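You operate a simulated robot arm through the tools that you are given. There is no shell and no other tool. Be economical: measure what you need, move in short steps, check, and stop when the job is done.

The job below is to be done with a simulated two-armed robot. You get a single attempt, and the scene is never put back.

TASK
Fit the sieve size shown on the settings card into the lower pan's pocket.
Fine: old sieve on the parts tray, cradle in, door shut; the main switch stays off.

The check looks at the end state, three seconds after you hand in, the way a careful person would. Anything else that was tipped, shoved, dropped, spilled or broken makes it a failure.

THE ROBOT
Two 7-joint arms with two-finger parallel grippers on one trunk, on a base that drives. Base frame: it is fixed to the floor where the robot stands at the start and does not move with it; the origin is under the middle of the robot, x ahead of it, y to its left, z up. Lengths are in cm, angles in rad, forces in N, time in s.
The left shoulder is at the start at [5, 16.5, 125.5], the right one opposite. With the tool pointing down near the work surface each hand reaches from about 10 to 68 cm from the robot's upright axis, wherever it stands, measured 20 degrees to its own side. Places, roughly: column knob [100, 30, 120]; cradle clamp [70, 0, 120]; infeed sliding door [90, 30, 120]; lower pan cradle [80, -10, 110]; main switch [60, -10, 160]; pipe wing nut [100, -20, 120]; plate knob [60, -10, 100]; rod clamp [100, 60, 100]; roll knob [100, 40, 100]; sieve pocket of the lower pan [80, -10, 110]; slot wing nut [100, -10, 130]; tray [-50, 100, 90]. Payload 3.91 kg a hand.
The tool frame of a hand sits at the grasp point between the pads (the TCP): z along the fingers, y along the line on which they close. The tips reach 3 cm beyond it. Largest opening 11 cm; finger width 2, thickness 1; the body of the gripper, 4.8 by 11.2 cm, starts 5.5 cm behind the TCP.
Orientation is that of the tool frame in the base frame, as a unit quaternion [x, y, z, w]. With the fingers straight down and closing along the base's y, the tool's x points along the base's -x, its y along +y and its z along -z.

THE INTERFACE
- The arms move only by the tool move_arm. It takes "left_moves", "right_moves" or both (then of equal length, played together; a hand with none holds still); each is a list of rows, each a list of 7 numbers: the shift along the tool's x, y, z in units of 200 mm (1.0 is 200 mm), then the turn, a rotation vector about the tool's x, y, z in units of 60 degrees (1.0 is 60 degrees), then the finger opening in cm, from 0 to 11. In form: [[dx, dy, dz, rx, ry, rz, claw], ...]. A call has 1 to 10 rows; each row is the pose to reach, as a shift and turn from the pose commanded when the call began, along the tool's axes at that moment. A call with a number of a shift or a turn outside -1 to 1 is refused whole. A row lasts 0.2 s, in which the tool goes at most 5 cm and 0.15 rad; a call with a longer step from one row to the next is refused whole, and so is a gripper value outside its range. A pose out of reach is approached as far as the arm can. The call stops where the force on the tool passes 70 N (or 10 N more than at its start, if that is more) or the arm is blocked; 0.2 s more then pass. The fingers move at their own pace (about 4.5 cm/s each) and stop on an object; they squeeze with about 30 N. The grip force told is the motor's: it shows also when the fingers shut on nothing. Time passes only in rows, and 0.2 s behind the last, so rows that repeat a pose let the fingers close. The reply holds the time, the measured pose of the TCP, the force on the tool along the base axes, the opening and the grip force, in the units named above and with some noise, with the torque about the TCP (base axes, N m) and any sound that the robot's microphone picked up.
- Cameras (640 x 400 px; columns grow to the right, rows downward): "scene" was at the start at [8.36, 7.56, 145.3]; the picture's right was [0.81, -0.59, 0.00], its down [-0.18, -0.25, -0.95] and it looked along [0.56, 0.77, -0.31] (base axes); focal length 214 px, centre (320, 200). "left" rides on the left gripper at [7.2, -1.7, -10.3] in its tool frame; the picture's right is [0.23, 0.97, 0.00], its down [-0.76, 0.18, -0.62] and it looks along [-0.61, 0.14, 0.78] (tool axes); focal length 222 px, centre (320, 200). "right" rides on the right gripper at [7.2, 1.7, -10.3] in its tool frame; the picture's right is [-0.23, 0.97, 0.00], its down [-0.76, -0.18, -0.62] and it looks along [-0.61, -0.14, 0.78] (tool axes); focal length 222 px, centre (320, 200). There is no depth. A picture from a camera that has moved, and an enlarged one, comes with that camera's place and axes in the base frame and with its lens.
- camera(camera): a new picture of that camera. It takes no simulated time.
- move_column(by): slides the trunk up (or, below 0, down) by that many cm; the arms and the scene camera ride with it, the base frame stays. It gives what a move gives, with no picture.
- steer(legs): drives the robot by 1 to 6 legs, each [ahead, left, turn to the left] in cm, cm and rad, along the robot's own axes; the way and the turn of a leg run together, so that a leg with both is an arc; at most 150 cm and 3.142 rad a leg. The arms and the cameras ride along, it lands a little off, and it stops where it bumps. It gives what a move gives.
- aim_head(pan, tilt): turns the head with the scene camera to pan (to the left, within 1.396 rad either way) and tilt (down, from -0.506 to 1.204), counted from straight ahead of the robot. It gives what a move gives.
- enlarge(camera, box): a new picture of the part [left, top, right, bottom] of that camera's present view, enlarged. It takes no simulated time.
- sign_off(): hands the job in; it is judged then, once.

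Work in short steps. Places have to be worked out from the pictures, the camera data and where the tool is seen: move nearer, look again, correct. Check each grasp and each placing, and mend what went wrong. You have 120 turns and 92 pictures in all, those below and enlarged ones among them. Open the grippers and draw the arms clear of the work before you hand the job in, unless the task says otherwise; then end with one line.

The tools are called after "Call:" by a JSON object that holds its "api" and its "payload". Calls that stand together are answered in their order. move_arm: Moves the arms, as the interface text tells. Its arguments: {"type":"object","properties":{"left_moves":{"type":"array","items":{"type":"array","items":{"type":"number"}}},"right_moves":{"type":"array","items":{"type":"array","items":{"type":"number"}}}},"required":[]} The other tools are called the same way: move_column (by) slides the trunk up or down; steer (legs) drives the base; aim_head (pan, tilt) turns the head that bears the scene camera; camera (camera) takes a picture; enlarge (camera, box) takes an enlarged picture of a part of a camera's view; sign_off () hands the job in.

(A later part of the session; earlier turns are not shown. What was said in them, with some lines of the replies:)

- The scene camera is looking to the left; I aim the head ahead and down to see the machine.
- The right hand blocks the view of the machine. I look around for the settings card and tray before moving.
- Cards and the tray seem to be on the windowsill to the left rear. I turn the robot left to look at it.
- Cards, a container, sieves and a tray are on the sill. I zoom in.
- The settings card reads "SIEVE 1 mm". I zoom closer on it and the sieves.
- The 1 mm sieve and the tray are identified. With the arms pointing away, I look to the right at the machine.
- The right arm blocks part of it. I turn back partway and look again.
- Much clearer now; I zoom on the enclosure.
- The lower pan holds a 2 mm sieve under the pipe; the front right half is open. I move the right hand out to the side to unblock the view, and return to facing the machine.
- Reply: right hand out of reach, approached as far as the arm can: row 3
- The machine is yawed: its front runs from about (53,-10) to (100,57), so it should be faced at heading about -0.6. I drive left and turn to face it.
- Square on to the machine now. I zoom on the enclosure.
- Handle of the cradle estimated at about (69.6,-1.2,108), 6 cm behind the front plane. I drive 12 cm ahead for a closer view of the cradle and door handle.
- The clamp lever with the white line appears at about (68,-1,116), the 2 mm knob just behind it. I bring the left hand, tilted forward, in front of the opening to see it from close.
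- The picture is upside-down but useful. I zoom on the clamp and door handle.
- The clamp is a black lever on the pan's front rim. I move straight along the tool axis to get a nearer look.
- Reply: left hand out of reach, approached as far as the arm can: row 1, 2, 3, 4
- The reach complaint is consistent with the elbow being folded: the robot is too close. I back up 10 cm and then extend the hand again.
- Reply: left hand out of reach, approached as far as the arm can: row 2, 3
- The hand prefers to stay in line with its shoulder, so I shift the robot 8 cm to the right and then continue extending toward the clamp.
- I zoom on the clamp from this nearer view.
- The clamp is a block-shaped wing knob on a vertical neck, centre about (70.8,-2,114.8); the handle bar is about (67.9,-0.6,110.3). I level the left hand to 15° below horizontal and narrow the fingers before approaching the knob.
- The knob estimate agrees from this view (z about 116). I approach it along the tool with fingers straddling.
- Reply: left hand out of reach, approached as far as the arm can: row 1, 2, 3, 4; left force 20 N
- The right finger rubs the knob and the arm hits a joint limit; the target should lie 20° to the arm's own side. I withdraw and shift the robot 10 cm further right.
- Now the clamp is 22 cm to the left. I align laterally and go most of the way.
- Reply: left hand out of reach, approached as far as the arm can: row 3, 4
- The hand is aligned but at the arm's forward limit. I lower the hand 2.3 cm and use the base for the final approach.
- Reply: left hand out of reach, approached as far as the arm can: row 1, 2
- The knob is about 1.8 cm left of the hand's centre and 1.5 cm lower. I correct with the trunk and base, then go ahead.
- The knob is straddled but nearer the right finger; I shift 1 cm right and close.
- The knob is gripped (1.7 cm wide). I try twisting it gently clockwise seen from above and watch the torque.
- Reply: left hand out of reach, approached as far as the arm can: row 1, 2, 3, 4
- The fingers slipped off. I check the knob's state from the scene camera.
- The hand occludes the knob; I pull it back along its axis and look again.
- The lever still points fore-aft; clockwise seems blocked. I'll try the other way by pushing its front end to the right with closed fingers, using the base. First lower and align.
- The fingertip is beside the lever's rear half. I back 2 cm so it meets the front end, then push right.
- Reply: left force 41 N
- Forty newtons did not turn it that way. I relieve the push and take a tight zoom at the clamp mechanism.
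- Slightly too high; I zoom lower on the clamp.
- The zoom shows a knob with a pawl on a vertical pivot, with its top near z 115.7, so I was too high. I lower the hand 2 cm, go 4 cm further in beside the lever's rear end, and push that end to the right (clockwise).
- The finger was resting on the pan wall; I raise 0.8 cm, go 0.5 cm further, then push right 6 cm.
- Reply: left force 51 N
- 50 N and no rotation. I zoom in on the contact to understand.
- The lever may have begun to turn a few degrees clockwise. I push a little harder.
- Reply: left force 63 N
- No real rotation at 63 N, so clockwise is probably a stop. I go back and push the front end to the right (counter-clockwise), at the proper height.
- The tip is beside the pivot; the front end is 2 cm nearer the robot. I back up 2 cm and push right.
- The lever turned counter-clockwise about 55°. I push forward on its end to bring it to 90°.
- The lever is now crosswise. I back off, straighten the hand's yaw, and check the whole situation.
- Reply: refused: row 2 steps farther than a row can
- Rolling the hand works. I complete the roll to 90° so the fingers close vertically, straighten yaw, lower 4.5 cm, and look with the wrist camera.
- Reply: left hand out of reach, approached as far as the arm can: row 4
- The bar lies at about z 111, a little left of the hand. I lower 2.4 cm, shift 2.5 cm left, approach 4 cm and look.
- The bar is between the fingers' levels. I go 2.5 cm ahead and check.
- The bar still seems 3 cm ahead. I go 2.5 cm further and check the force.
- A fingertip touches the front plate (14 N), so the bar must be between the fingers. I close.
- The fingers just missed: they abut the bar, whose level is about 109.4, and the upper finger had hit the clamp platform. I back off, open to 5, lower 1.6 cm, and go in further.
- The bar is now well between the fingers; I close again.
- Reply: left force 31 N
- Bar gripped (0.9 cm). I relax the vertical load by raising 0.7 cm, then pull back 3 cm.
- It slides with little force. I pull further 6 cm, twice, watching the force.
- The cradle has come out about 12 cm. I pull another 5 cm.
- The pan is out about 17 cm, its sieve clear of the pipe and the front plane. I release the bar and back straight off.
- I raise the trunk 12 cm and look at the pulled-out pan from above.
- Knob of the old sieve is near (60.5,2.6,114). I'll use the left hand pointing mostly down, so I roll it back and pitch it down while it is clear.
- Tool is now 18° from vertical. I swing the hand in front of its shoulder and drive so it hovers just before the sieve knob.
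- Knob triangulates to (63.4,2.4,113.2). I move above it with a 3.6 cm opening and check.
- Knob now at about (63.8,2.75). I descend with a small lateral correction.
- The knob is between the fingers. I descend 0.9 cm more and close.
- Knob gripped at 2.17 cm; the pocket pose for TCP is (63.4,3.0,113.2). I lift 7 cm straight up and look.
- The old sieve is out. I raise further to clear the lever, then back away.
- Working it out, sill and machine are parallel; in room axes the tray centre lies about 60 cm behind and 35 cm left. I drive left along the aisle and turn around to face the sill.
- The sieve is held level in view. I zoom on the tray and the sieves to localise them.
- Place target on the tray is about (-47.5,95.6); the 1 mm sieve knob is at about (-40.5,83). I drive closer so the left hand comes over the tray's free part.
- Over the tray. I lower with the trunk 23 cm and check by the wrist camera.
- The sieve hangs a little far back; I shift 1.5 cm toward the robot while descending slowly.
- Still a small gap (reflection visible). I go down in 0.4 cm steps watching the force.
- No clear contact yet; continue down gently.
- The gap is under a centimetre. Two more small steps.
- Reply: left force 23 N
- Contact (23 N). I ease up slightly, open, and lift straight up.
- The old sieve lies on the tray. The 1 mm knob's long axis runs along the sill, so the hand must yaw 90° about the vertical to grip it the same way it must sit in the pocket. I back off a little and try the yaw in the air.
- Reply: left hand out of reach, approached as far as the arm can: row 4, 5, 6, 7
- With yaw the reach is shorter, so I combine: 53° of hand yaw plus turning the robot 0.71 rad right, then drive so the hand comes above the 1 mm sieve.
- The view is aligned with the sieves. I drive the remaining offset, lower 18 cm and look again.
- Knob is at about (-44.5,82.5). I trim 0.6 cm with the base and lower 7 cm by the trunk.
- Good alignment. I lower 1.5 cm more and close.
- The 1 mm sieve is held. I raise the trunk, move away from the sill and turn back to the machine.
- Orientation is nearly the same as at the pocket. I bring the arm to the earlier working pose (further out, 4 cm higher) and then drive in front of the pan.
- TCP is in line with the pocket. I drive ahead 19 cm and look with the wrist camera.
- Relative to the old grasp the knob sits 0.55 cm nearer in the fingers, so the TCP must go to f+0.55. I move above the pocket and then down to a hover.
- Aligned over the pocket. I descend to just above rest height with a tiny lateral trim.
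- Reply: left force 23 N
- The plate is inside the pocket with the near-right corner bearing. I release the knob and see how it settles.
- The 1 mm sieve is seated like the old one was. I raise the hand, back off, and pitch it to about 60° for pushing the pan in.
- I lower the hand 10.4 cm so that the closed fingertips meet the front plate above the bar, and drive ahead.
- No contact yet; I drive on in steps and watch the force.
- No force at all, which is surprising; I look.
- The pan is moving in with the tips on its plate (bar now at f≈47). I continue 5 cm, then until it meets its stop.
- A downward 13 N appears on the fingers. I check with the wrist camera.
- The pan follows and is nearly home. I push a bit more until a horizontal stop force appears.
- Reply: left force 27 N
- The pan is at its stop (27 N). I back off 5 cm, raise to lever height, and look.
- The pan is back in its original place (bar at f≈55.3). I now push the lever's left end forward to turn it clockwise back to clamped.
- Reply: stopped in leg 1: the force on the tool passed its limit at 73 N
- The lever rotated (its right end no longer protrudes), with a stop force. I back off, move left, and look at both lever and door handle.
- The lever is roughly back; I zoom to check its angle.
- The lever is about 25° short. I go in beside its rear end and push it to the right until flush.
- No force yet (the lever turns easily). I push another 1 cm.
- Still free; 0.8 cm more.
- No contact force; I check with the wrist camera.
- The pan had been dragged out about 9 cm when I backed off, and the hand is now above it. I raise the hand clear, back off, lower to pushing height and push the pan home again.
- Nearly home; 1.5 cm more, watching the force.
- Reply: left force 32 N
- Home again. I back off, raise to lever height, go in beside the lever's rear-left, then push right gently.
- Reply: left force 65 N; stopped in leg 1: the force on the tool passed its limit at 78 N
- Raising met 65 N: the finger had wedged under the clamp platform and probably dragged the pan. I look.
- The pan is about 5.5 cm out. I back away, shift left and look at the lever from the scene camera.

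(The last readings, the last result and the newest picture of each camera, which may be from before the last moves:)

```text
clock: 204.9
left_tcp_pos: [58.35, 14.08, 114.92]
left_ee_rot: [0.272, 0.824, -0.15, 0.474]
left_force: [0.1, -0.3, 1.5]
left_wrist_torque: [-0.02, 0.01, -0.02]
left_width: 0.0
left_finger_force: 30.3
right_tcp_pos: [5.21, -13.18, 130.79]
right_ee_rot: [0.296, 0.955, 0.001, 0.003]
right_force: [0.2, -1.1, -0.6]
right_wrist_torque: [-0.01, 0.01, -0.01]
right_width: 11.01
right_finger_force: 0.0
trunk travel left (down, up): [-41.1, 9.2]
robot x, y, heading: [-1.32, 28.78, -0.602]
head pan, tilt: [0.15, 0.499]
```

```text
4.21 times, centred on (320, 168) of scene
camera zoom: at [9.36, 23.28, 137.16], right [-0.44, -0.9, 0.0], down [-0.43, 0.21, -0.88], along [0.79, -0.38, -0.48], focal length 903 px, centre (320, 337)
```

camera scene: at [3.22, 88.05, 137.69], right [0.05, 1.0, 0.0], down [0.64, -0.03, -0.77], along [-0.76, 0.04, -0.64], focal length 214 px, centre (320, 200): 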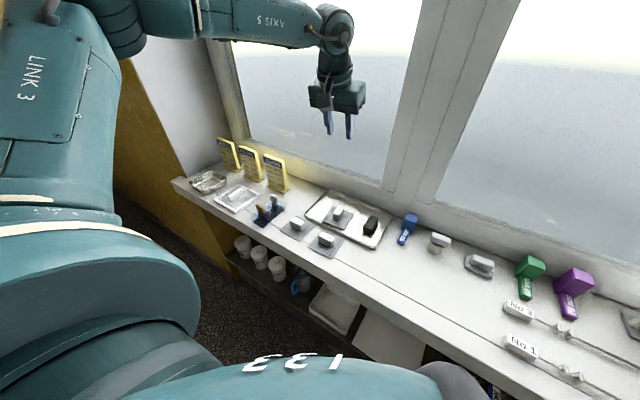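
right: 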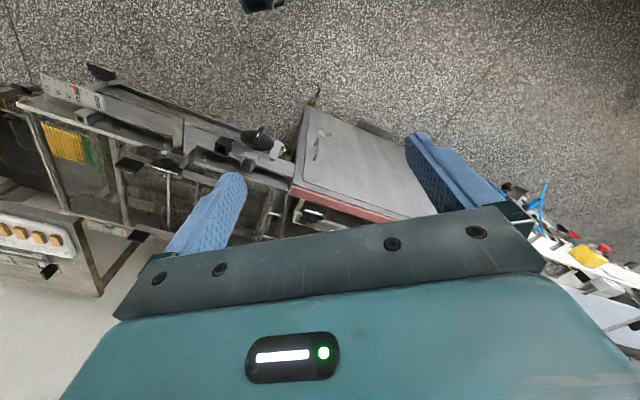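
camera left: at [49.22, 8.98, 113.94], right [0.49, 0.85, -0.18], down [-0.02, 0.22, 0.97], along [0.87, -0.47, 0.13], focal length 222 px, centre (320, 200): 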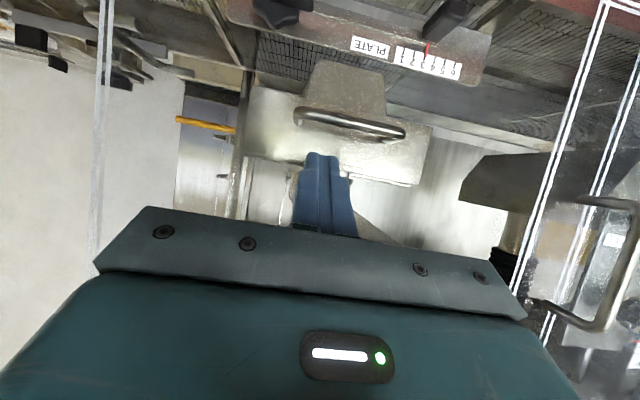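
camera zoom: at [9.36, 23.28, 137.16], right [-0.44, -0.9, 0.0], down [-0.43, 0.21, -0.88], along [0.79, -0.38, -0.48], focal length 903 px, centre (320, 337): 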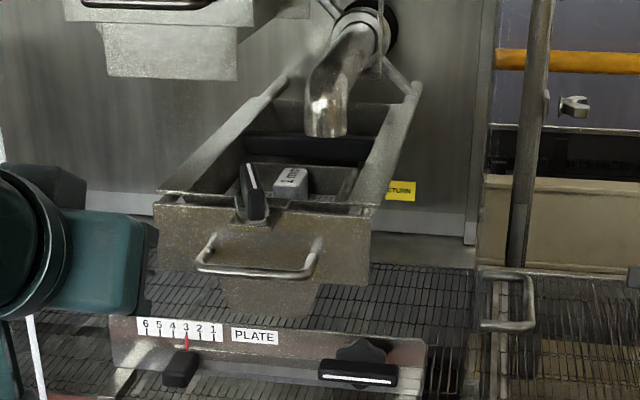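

The sieve is seated; the pan is 3 cm short and the lever about 27° short. I push the bar itself (tips at bar height) to avoid hooking.

Call:
{"api": "move_column", "payload": {"by": -3.1}}

Call:
{"api": "steer", "payload": {"legs": [[0, -6.3, 0], [11, 0, 0]]}}

Call:
{"api": "steer", "payload": {"legs": [[1.2, 0, 0]]}}

```text
clock: 205.7
left_tcp_pos: [58.48, 14.02, 111.91]
left_ee_rot: [0.273, 0.823, -0.152, 0.474]
left_force: [0.3, -0.2, -0.1]
left_wrist_torque: [0.05, 0.0, 0.0]
left_width: 0.02
left_finger_force: 30.2
right_tcp_pos: [5.19, -13.28, 127.65]
right_ee_rot: [0.297, 0.955, 0.002, 0.003]
right_force: [0.2, -0.3, -0.1]
right_wrist_torque: [0.03, 0.04, 0.02]
right_width: 10.95
right_finger_force: 0.1
trunk travel left (down, up): [-38.0, 12.3]
robot x, y, heading: [-1.23, 28.67, -0.602]
head pan, tilt: [0.15, 0.499]
```

```text
clock: 207.7
left_tcp_pos: [63.92, 2.58, 111.91]
left_ee_rot: [0.273, 0.824, -0.15, 0.474]
left_force: [-0.2, -0.3, -1.1]
left_wrist_torque: [0.0, -0.03, 0.0]
left_width: 0.0
left_finger_force: 30.4
right_tcp_pos: [10.73, -24.73, 127.72]
right_ee_rot: [0.297, 0.955, 0.002, 0.003]
right_force: [0.8, 0.0, -0.6]
right_wrist_torque: [-0.03, 0.0, 0.03]
right_width: 11.0
right_finger_force: 0.0
trunk travel left (down, up): [-38.0, 12.3]
robot x, y, heading: [4.38, 17.34, -0.6]
head pan, tilt: [0.15, 0.499]
```

```text
clock: 208.4
left_tcp_pos: [64.8, 1.74, 111.92]
left_ee_rot: [0.273, 0.823, -0.151, 0.474]
left_force: [0.3, 0.4, 0.2]
left_wrist_torque: [0.01, 0.03, 0.0]
left_width: 0.0
left_finger_force: 30.2
right_tcp_pos: [11.55, -25.41, 127.64]
right_ee_rot: [0.297, 0.955, 0.002, 0.003]
right_force: [-0.4, 0.2, -0.3]
right_wrist_torque: [-0.01, 0.01, 0.0]
right_width: 11.01
right_finger_force: 0.2
trunk travel left (down, up): [-38.0, 12.3]
robot x, y, heading: [5.41, 16.87, -0.6]
head pan, tilt: [0.15, 0.499]
```

No stop yet; another 1.5 cm.

Call:
{"api": "steer", "payload": {"legs": [[1.2, 0, 0]]}}

Call:
{"api": "steer", "payload": {"legs": [[1.0, 0, 0]]}}

```text
clock: 209.2
left_tcp_pos: [65.35, 1.47, 112.03]
left_ee_rot: [0.274, 0.823, -0.151, 0.475]
left_force: [-18.4, 14.7, 4.1]
left_wrist_torque: [0.14, 0.24, -0.07]
left_width: 0.0
left_finger_force: 30.1
right_tcp_pos: [12.21, -25.9, 127.81]
right_ee_rot: [0.297, 0.955, 0.001, 0.006]
right_force: [0.6, -0.6, -1.3]
right_wrist_torque: [-0.03, 0.0, 0.01]
right_width: 11.0
right_finger_force: 0.1
trunk travel left (down, up): [-38.0, 12.3]
robot x, y, heading: [6.11, 16.04, -0.598]
head pan, tilt: [0.15, 0.499]
```

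```text
clock: 210.1
left_tcp_pos: [65.34, 1.35, 112.01]
left_ee_rot: [0.275, 0.824, -0.152, 0.472]
left_force: [-23.0, 24.1, 15.2]
left_wrist_torque: [0.17, 0.05, 0.0]
left_width: 0.0
left_finger_force: 30.3
right_tcp_pos: [12.94, -26.11, 127.94]
right_ee_rot: [0.295, 0.956, 0.001, 0.006]
right_force: [-0.6, 0.5, -0.1]
right_wrist_torque: [0.05, -0.02, 0.02]
right_width: 10.99
right_finger_force: 0.0
trunk travel left (down, up): [-38.0, 12.3]
robot x, y, heading: [7.08, 15.58, -0.596]
head pan, tilt: [0.15, 0.499]
stopped in leg 1: the force on the tool passed its limit at 71 N (the readings are from after the stop); the commanded pose is now the measured one
```

The pan is firmly at its stop. I back off, raise to lever height and go in at the lever's rear-left.

Call:
{"api": "steer", "payload": {"legs": [[-3, 0, 0]]}}

Call:
{"api": "move_column", "payload": {"by": 5.2}}

Call:
{"api": "steer", "payload": {"legs": [[0, 4.8, 0], [7.3, 0, 0]]}}

Call:
{"api": "steer", "payload": {"legs": [[0, -2.2, 0]]}}

```text
clock: 210.9
left_tcp_pos: [63.51, 2.73, 111.56]
left_ee_rot: [0.276, 0.826, -0.151, 0.468]
left_force: [-0.2, 0.7, -0.5]
left_wrist_torque: [-0.03, 0.01, 0.0]
left_width: 0.01
left_finger_force: 30.2
right_tcp_pos: [10.95, -24.9, 127.71]
right_ee_rot: [0.295, 0.956, 0.001, 0.004]
right_force: [-1.2, 0.6, 1.2]
right_wrist_torque: [-0.01, -0.01, 0.02]
right_width: 11.0
right_finger_force: 0.1
trunk travel left (down, up): [-38.0, 12.3]
robot x, y, heading: [4.43, 17.66, -0.603]
head pan, tilt: [0.15, 0.499]
```

```text
clock: 211.9
left_tcp_pos: [63.58, 2.56, 116.74]
left_ee_rot: [0.276, 0.826, -0.151, 0.468]
left_force: [-0.2, 0.2, -0.1]
left_wrist_torque: [0.02, -0.03, 0.03]
left_width: 0.0
left_finger_force: 29.8
right_tcp_pos: [11.08, -24.92, 132.91]
right_ee_rot: [0.295, 0.955, 0.001, 0.004]
right_force: [-0.2, -0.5, -0.6]
right_wrist_torque: [0.0, 0.03, 0.01]
right_width: 10.99
right_finger_force: 0.1
trunk travel left (down, up): [-43.2, 7.1]
robot x, y, heading: [4.4, 17.1, -0.597]
head pan, tilt: [0.15, 0.499]
```

```text
clock: 213.6
left_tcp_pos: [72.38, 2.42, 116.64]
left_ee_rot: [0.277, 0.826, -0.152, 0.468]
left_force: [0.1, 0.2, -0.3]
left_wrist_torque: [-0.02, 0.04, -0.01]
left_width: 0.0
left_finger_force: 29.3
right_tcp_pos: [19.67, -25.1, 132.88]
right_ee_rot: [0.297, 0.955, 0.002, 0.003]
right_force: [0.2, -0.7, -0.3]
right_wrist_torque: [0.02, 0.03, 0.04]
right_width: 11.0
right_finger_force: 0.1
trunk travel left (down, up): [-43.2, 7.1]
robot x, y, heading: [13.58, 17.35, -0.601]
head pan, tilt: [0.15, 0.499]
```

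```text
clock: 214.5
left_tcp_pos: [71.12, 0.63, 116.71]
left_ee_rot: [0.275, 0.826, -0.151, 0.469]
left_force: [8.0, 4.5, 2.2]
left_wrist_torque: [0.07, -0.2, 0.22]
left_width: 0.0
left_finger_force: 30.0
right_tcp_pos: [18.38, -26.81, 132.88]
right_ee_rot: [0.297, 0.955, 0.0, 0.003]
right_force: [-0.9, -0.8, 0.3]
right_wrist_torque: [-0.02, -0.02, 0.01]
right_width: 11.01
right_finger_force: 0.1
trunk travel left (down, up): [-43.2, 7.1]
robot x, y, heading: [11.5, 15.32, -0.596]
head pan, tilt: [0.15, 0.499]
```

Contact (8 N) – the lever is turning. I push another 1 cm.

Call:
{"api": "steer", "payload": {"legs": [[0, -1.0, 0]]}}

Call:
{"api": "steer", "payload": {"legs": [[0, -0.8, 0]]}}

```text
clock: 215.3
left_tcp_pos: [70.81, 0.03, 116.73]
left_ee_rot: [0.273, 0.826, -0.15, 0.47]
left_force: [15.5, 16.7, 2.4]
left_wrist_torque: [0.13, -0.26, 0.08]
left_width: 0.0
left_finger_force: 30.0
right_tcp_pos: [18.14, -27.47, 133.03]
right_ee_rot: [0.296, 0.955, 0.0, 0.004]
right_force: [0.3, -0.2, 0.4]
right_wrist_torque: [0.03, 0.0, 0.02]
right_width: 10.99
right_finger_force: 0.0
trunk travel left (down, up): [-43.2, 7.1]
robot x, y, heading: [11.38, 14.4, -0.595]
head pan, tilt: [0.15, 0.499]
```

```text
clock: 216.0
left_tcp_pos: [70.75, 0.18, 116.74]
left_ee_rot: [0.267, 0.827, -0.145, 0.473]
left_force: [20.2, 31.0, 5.3]
left_wrist_torque: [0.14, -0.12, -0.42]
left_width: 0.0
left_finger_force: 30.3
right_tcp_pos: [17.8, -27.83, 133.1]
right_ee_rot: [0.295, 0.956, -0.002, 0.003]
right_force: [-0.1, -0.1, 0.4]
right_wrist_torque: [0.04, 0.03, 0.0]
right_width: 11.02
right_finger_force: 0.0
trunk travel left (down, up): [-43.2, 7.1]
robot x, y, heading: [11.1, 13.5, -0.595]
head pan, tilt: [0.15, 0.499]
```

37 N with no more movement: the lever is back at its clamped stop. I move left off it, back straight out, raise slightly, and go to the left side of the door handle (bar at f≈50, l≈61).

Call:
{"api": "steer", "payload": {"legs": [[0, 3, 0], [-14.5, 0, 0]]}}

Call:
{"api": "move_column", "payload": {"by": 1.3}}

Call:
{"api": "steer", "payload": {"legs": [[0, 22.5, 0]]}}

```text
clock: 217.9
left_tcp_pos: [60.44, 10.25, 116.93]
left_ee_rot: [0.268, 0.827, -0.143, 0.474]
left_force: [-0.8, 0.0, 0.3]
left_wrist_torque: [-0.03, 0.01, 0.0]
left_width: 0.01
left_finger_force: 30.4
right_tcp_pos: [7.16, -17.76, 133.04]
right_ee_rot: [0.296, 0.955, 0.001, 0.004]
right_force: [0.7, 0.7, 0.4]
right_wrist_torque: [-0.01, -0.05, -0.02]
right_width: 11.02
right_finger_force: 0.1
trunk travel left (down, up): [-43.2, 7.1]
robot x, y, heading: [0.88, 24.03, -0.599]
head pan, tilt: [0.15, 0.499]
```

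```text
clock: 218.6
left_tcp_pos: [60.62, 10.23, 118.13]
left_ee_rot: [0.269, 0.826, -0.144, 0.474]
left_force: [0.4, -0.4, 0.3]
left_wrist_torque: [-0.02, 0.0, 0.01]
left_width: 0.0
left_finger_force: 30.6
right_tcp_pos: [7.32, -17.87, 134.34]
right_ee_rot: [0.296, 0.955, 0.001, 0.004]
right_force: [0.3, 0.3, -0.3]
right_wrist_torque: [0.0, -0.01, 0.0]
right_width: 11.02
right_finger_force: 0.0
trunk travel left (down, up): [-44.5, 5.8]
robot x, y, heading: [0.93, 24.21, -0.598]
head pan, tilt: [0.15, 0.499]
```

```text
clock: 221.2
left_tcp_pos: [73.33, 29.63, 118.0]
left_ee_rot: [0.266, 0.827, -0.142, 0.474]
left_force: [0.7, 0.4, 1.0]
left_wrist_torque: [0.03, 0.02, 0.02]
left_width: 0.02
left_finger_force: 29.8
right_tcp_pos: [20.44, 1.29, 134.29]
right_ee_rot: [0.293, 0.956, 0.002, 0.004]
right_force: [-0.5, 0.0, -0.6]
right_wrist_torque: [0.01, 0.02, 0.03]
right_width: 11.0
right_finger_force: 0.1
trunk travel left (down, up): [-44.5, 5.8]
robot x, y, heading: [13.83, 43.07, -0.587]
head pan, tilt: [0.15, 0.499]
```

Now 4.6 cm ahead, left of the handle, then push right in stages.

Call:
{"api": "steer", "payload": {"legs": [[4.6, 0, -0.012]]}}

Call:
{"api": "steer", "payload": {"legs": [[0, -8, 0]]}}

```text
clock: 222.1
left_tcp_pos: [77.08, 26.16, 118.09]
left_ee_rot: [0.271, 0.827, -0.144, 0.471]
left_force: [0.8, -0.3, -0.2]
left_wrist_torque: [-0.01, -0.01, 0.03]
left_width: 0.0
left_finger_force: 30.2
right_tcp_pos: [23.78, -1.49, 134.2]
right_ee_rot: [0.3, 0.954, 0.001, 0.004]
right_force: [0.6, -0.3, -0.1]
right_wrist_torque: [0.0, 0.03, 0.02]
right_width: 11.0
right_finger_force: 0.1
trunk travel left (down, up): [-44.5, 5.8]
robot x, y, heading: [17.43, 40.48, -0.608]
head pan, tilt: [0.15, 0.499]
```

```text
clock: 223.4
left_tcp_pos: [72.49, 19.74, 118.21]
left_ee_rot: [0.271, 0.825, -0.144, 0.474]
left_force: [0.3, 0.8, 0.1]
left_wrist_torque: [0.01, 0.0, 0.02]
left_width: 0.0
left_finger_force: 30.2
right_tcp_pos: [19.24, -7.69, 134.22]
right_ee_rot: [0.3, 0.954, 0.001, 0.004]
right_force: [-0.7, -0.2, -0.3]
right_wrist_torque: [0.04, 0.02, -0.01]
right_width: 10.99
right_finger_force: 0.1
trunk travel left (down, up): [-44.5, 5.8]
robot x, y, heading: [12.98, 34.13, -0.608]
head pan, tilt: [0.15, 0.499]
```

No reading yet, but the pan also slid with almost no force. I push on 22 cm, then in small steps to find the stop.

Call:
{"api": "steer", "payload": {"legs": [[0, -22, 0]]}}

Call:
{"api": "steer", "payload": {"legs": [[0, -5, 0]]}}

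```text
clock: 225.9
left_tcp_pos: [60.27, 1.99, 118.3]
left_ee_rot: [0.273, 0.825, -0.146, 0.473]
left_force: [-0.1, -0.2, 0.1]
left_wrist_torque: [0.0, 0.05, 0.04]
left_width: 0.02
left_finger_force: 30.1
right_tcp_pos: [6.84, -25.52, 134.17]
right_ee_rot: [0.3, 0.954, 0.001, 0.004]
right_force: [-0.8, -0.3, 0.2]
right_wrist_torque: [-0.02, 0.01, 0.0]
right_width: 10.99
right_finger_force: 0.1
trunk travel left (down, up): [-44.5, 5.8]
robot x, y, heading: [0.92, 16.85, -0.606]
head pan, tilt: [0.15, 0.499]
```

```text
clock: 227.1
left_tcp_pos: [57.27, -2.25, 118.19]
left_ee_rot: [0.272, 0.825, -0.144, 0.473]
left_force: [-0.1, -0.5, 0.4]
left_wrist_torque: [-0.04, -0.01, 0.0]
left_width: 0.0
left_finger_force: 30.0
right_tcp_pos: [4.11, -29.64, 134.11]
right_ee_rot: [0.299, 0.954, 0.001, 0.004]
right_force: [0.4, -0.3, 0.4]
right_wrist_torque: [0.0, -0.03, -0.03]
right_width: 10.99
right_finger_force: 0.1
trunk travel left (down, up): [-44.5, 5.8]
robot x, y, heading: [-2.08, 12.33, -0.607]
head pan, tilt: [0.15, 0.499]
```

TCP is at l≈30.5; the closed stop should come within a few cm.

Call:
{"api": "steer", "payload": {"legs": [[0, -3, 0]]}}

```text
clock: 228.0
left_tcp_pos: [56.08, -4.1, 118.06]
left_ee_rot: [0.269, 0.826, -0.144, 0.474]
left_force: [13.1, 26.2, 3.0]
left_wrist_torque: [-0.27, 0.15, -0.05]
left_width: 0.03
left_finger_force: 29.5
right_tcp_pos: [2.48, -31.63, 134.3]
right_ee_rot: [0.3, 0.954, -0.001, 0.003]
right_force: [0.0, 0.0, 0.3]
right_wrist_torque: [0.0, -0.01, 0.02]
right_width: 10.98
right_finger_force: 0.0
trunk travel left (down, up): [-44.5, 5.8]
robot x, y, heading: [-3.95, 9.97, -0.606]
head pan, tilt: [0.15, 0.499]
```

A 29 N stop exactly where the closed door was expected. I move off the handle, back away and take the last picture to verify.

Call:
{"api": "steer", "payload": {"legs": [[0, 2.5, 0], [-25, 0, 0]]}}

Call:
{"api": "aim_head", "payload": {"pan": 0.0, "tilt": 0.45}}

Call:
{"api": "move_arm", "payload": {"left_moves": [[0, 0.22, 0, 0, 0, 0, 3], [0, 0.44, 0, 0, 0, 0, 6], [0, 0.66, 0, 0, 0, 0, 8]]}}

Call:
{"api": "enlarge", "payload": {"camera": "scene", "box": [100, 60, 400, 250]}}

```text
clock: 230.4
left_tcp_pos: [35.93, 12.25, 118.23]
left_ee_rot: [0.27, 0.825, -0.142, 0.475]
left_force: [-1.6, -0.4, 0.0]
left_wrist_torque: [-0.04, -0.03, 0.0]
left_width: 0.01
left_finger_force: 29.8
right_tcp_pos: [-17.68, -15.31, 134.16]
right_ee_rot: [0.301, 0.954, 0.001, 0.004]
right_force: [-0.7, 0.2, -0.1]
right_wrist_torque: [-0.01, 0.0, -0.01]
right_width: 11.0
right_finger_force: 0.0
trunk travel left (down, up): [-44.5, 5.8]
robot x, y, heading: [-24.09, 26.48, -0.61]
head pan, tilt: [0.15, 0.499]
```

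```text
clock: 231.1
left_tcp_pos: [35.99, 12.11, 118.07]
left_ee_rot: [0.271, 0.826, -0.143, 0.473]
left_force: [-0.1, -0.1, 1.2]
left_wrist_torque: [-0.02, -0.01, 0.0]
left_width: 0.01
left_finger_force: 29.8
right_tcp_pos: [-17.63, -15.36, 134.29]
right_ee_rot: [0.302, 0.953, 0.002, 0.004]
right_force: [0.3, -0.3, -1.1]
right_wrist_torque: [0.03, -0.04, 0.03]
right_width: 11.0
right_finger_force: 0.0
trunk travel left (down, up): [-44.5, 5.8]
robot x, y, heading: [-23.73, 26.79, -0.608]
head pan, tilt: [0.0, 0.45]
```

```text
clock: 231.9
left_tcp_pos: [43.69, 22.89, 118.64]
left_ee_rot: [0.272, 0.825, -0.143, 0.474]
left_force: [0.1, 0.2, -0.2]
left_wrist_torque: [0.03, 0.01, -0.03]
left_width: 6.62
left_finger_force: 0.1
right_tcp_pos: [-17.56, -15.22, 134.22]
right_ee_rot: [0.301, 0.954, 0.0, 0.004]
right_force: [0.4, 0.3, -0.7]
right_wrist_torque: [0.02, -0.04, 0.03]
right_width: 10.99
right_finger_force: 0.1
trunk travel left (down, up): [-44.5, 5.8]
robot x, y, heading: [-23.87, 27.06, -0.612]
head pan, tilt: [0.0, 0.45]
```

```text
2.11 times, centred on (250, 155) of scene
camera zoom: at [-13.76, 19.98, 141.01], right [-0.57, -0.82, 0.0], down [-0.36, 0.25, -0.9], along [0.74, -0.52, -0.43], focal length 452 px, centre (467, 295)
```

zoom: 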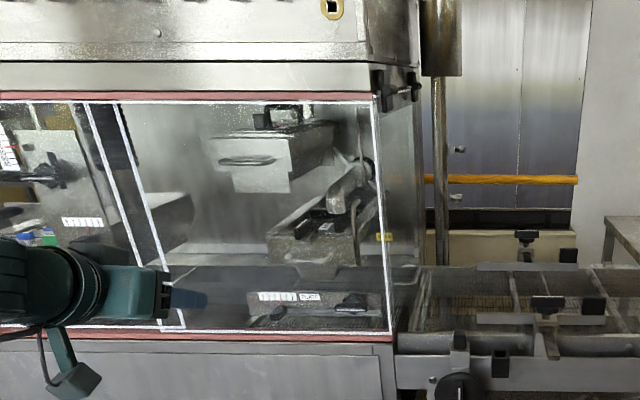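

The door is shut against the right corner, the pan with the 1 mm sieve is in behind the glass, and the arms are clear with the grippers open. I hand in.

Call:
{"api": "sign_off", "payload": {}}

```text
The job is handed in.
```

The 1 mm sieve named on the card is in the lower pan's pocket, the old 2 mm sieve is on the parts tray, the cradle is pushed in, and the door is shut. I did not touch the main switch. I also turned the cradle clamp back until it stopped, but no clear picture confirms that it is fully closed.
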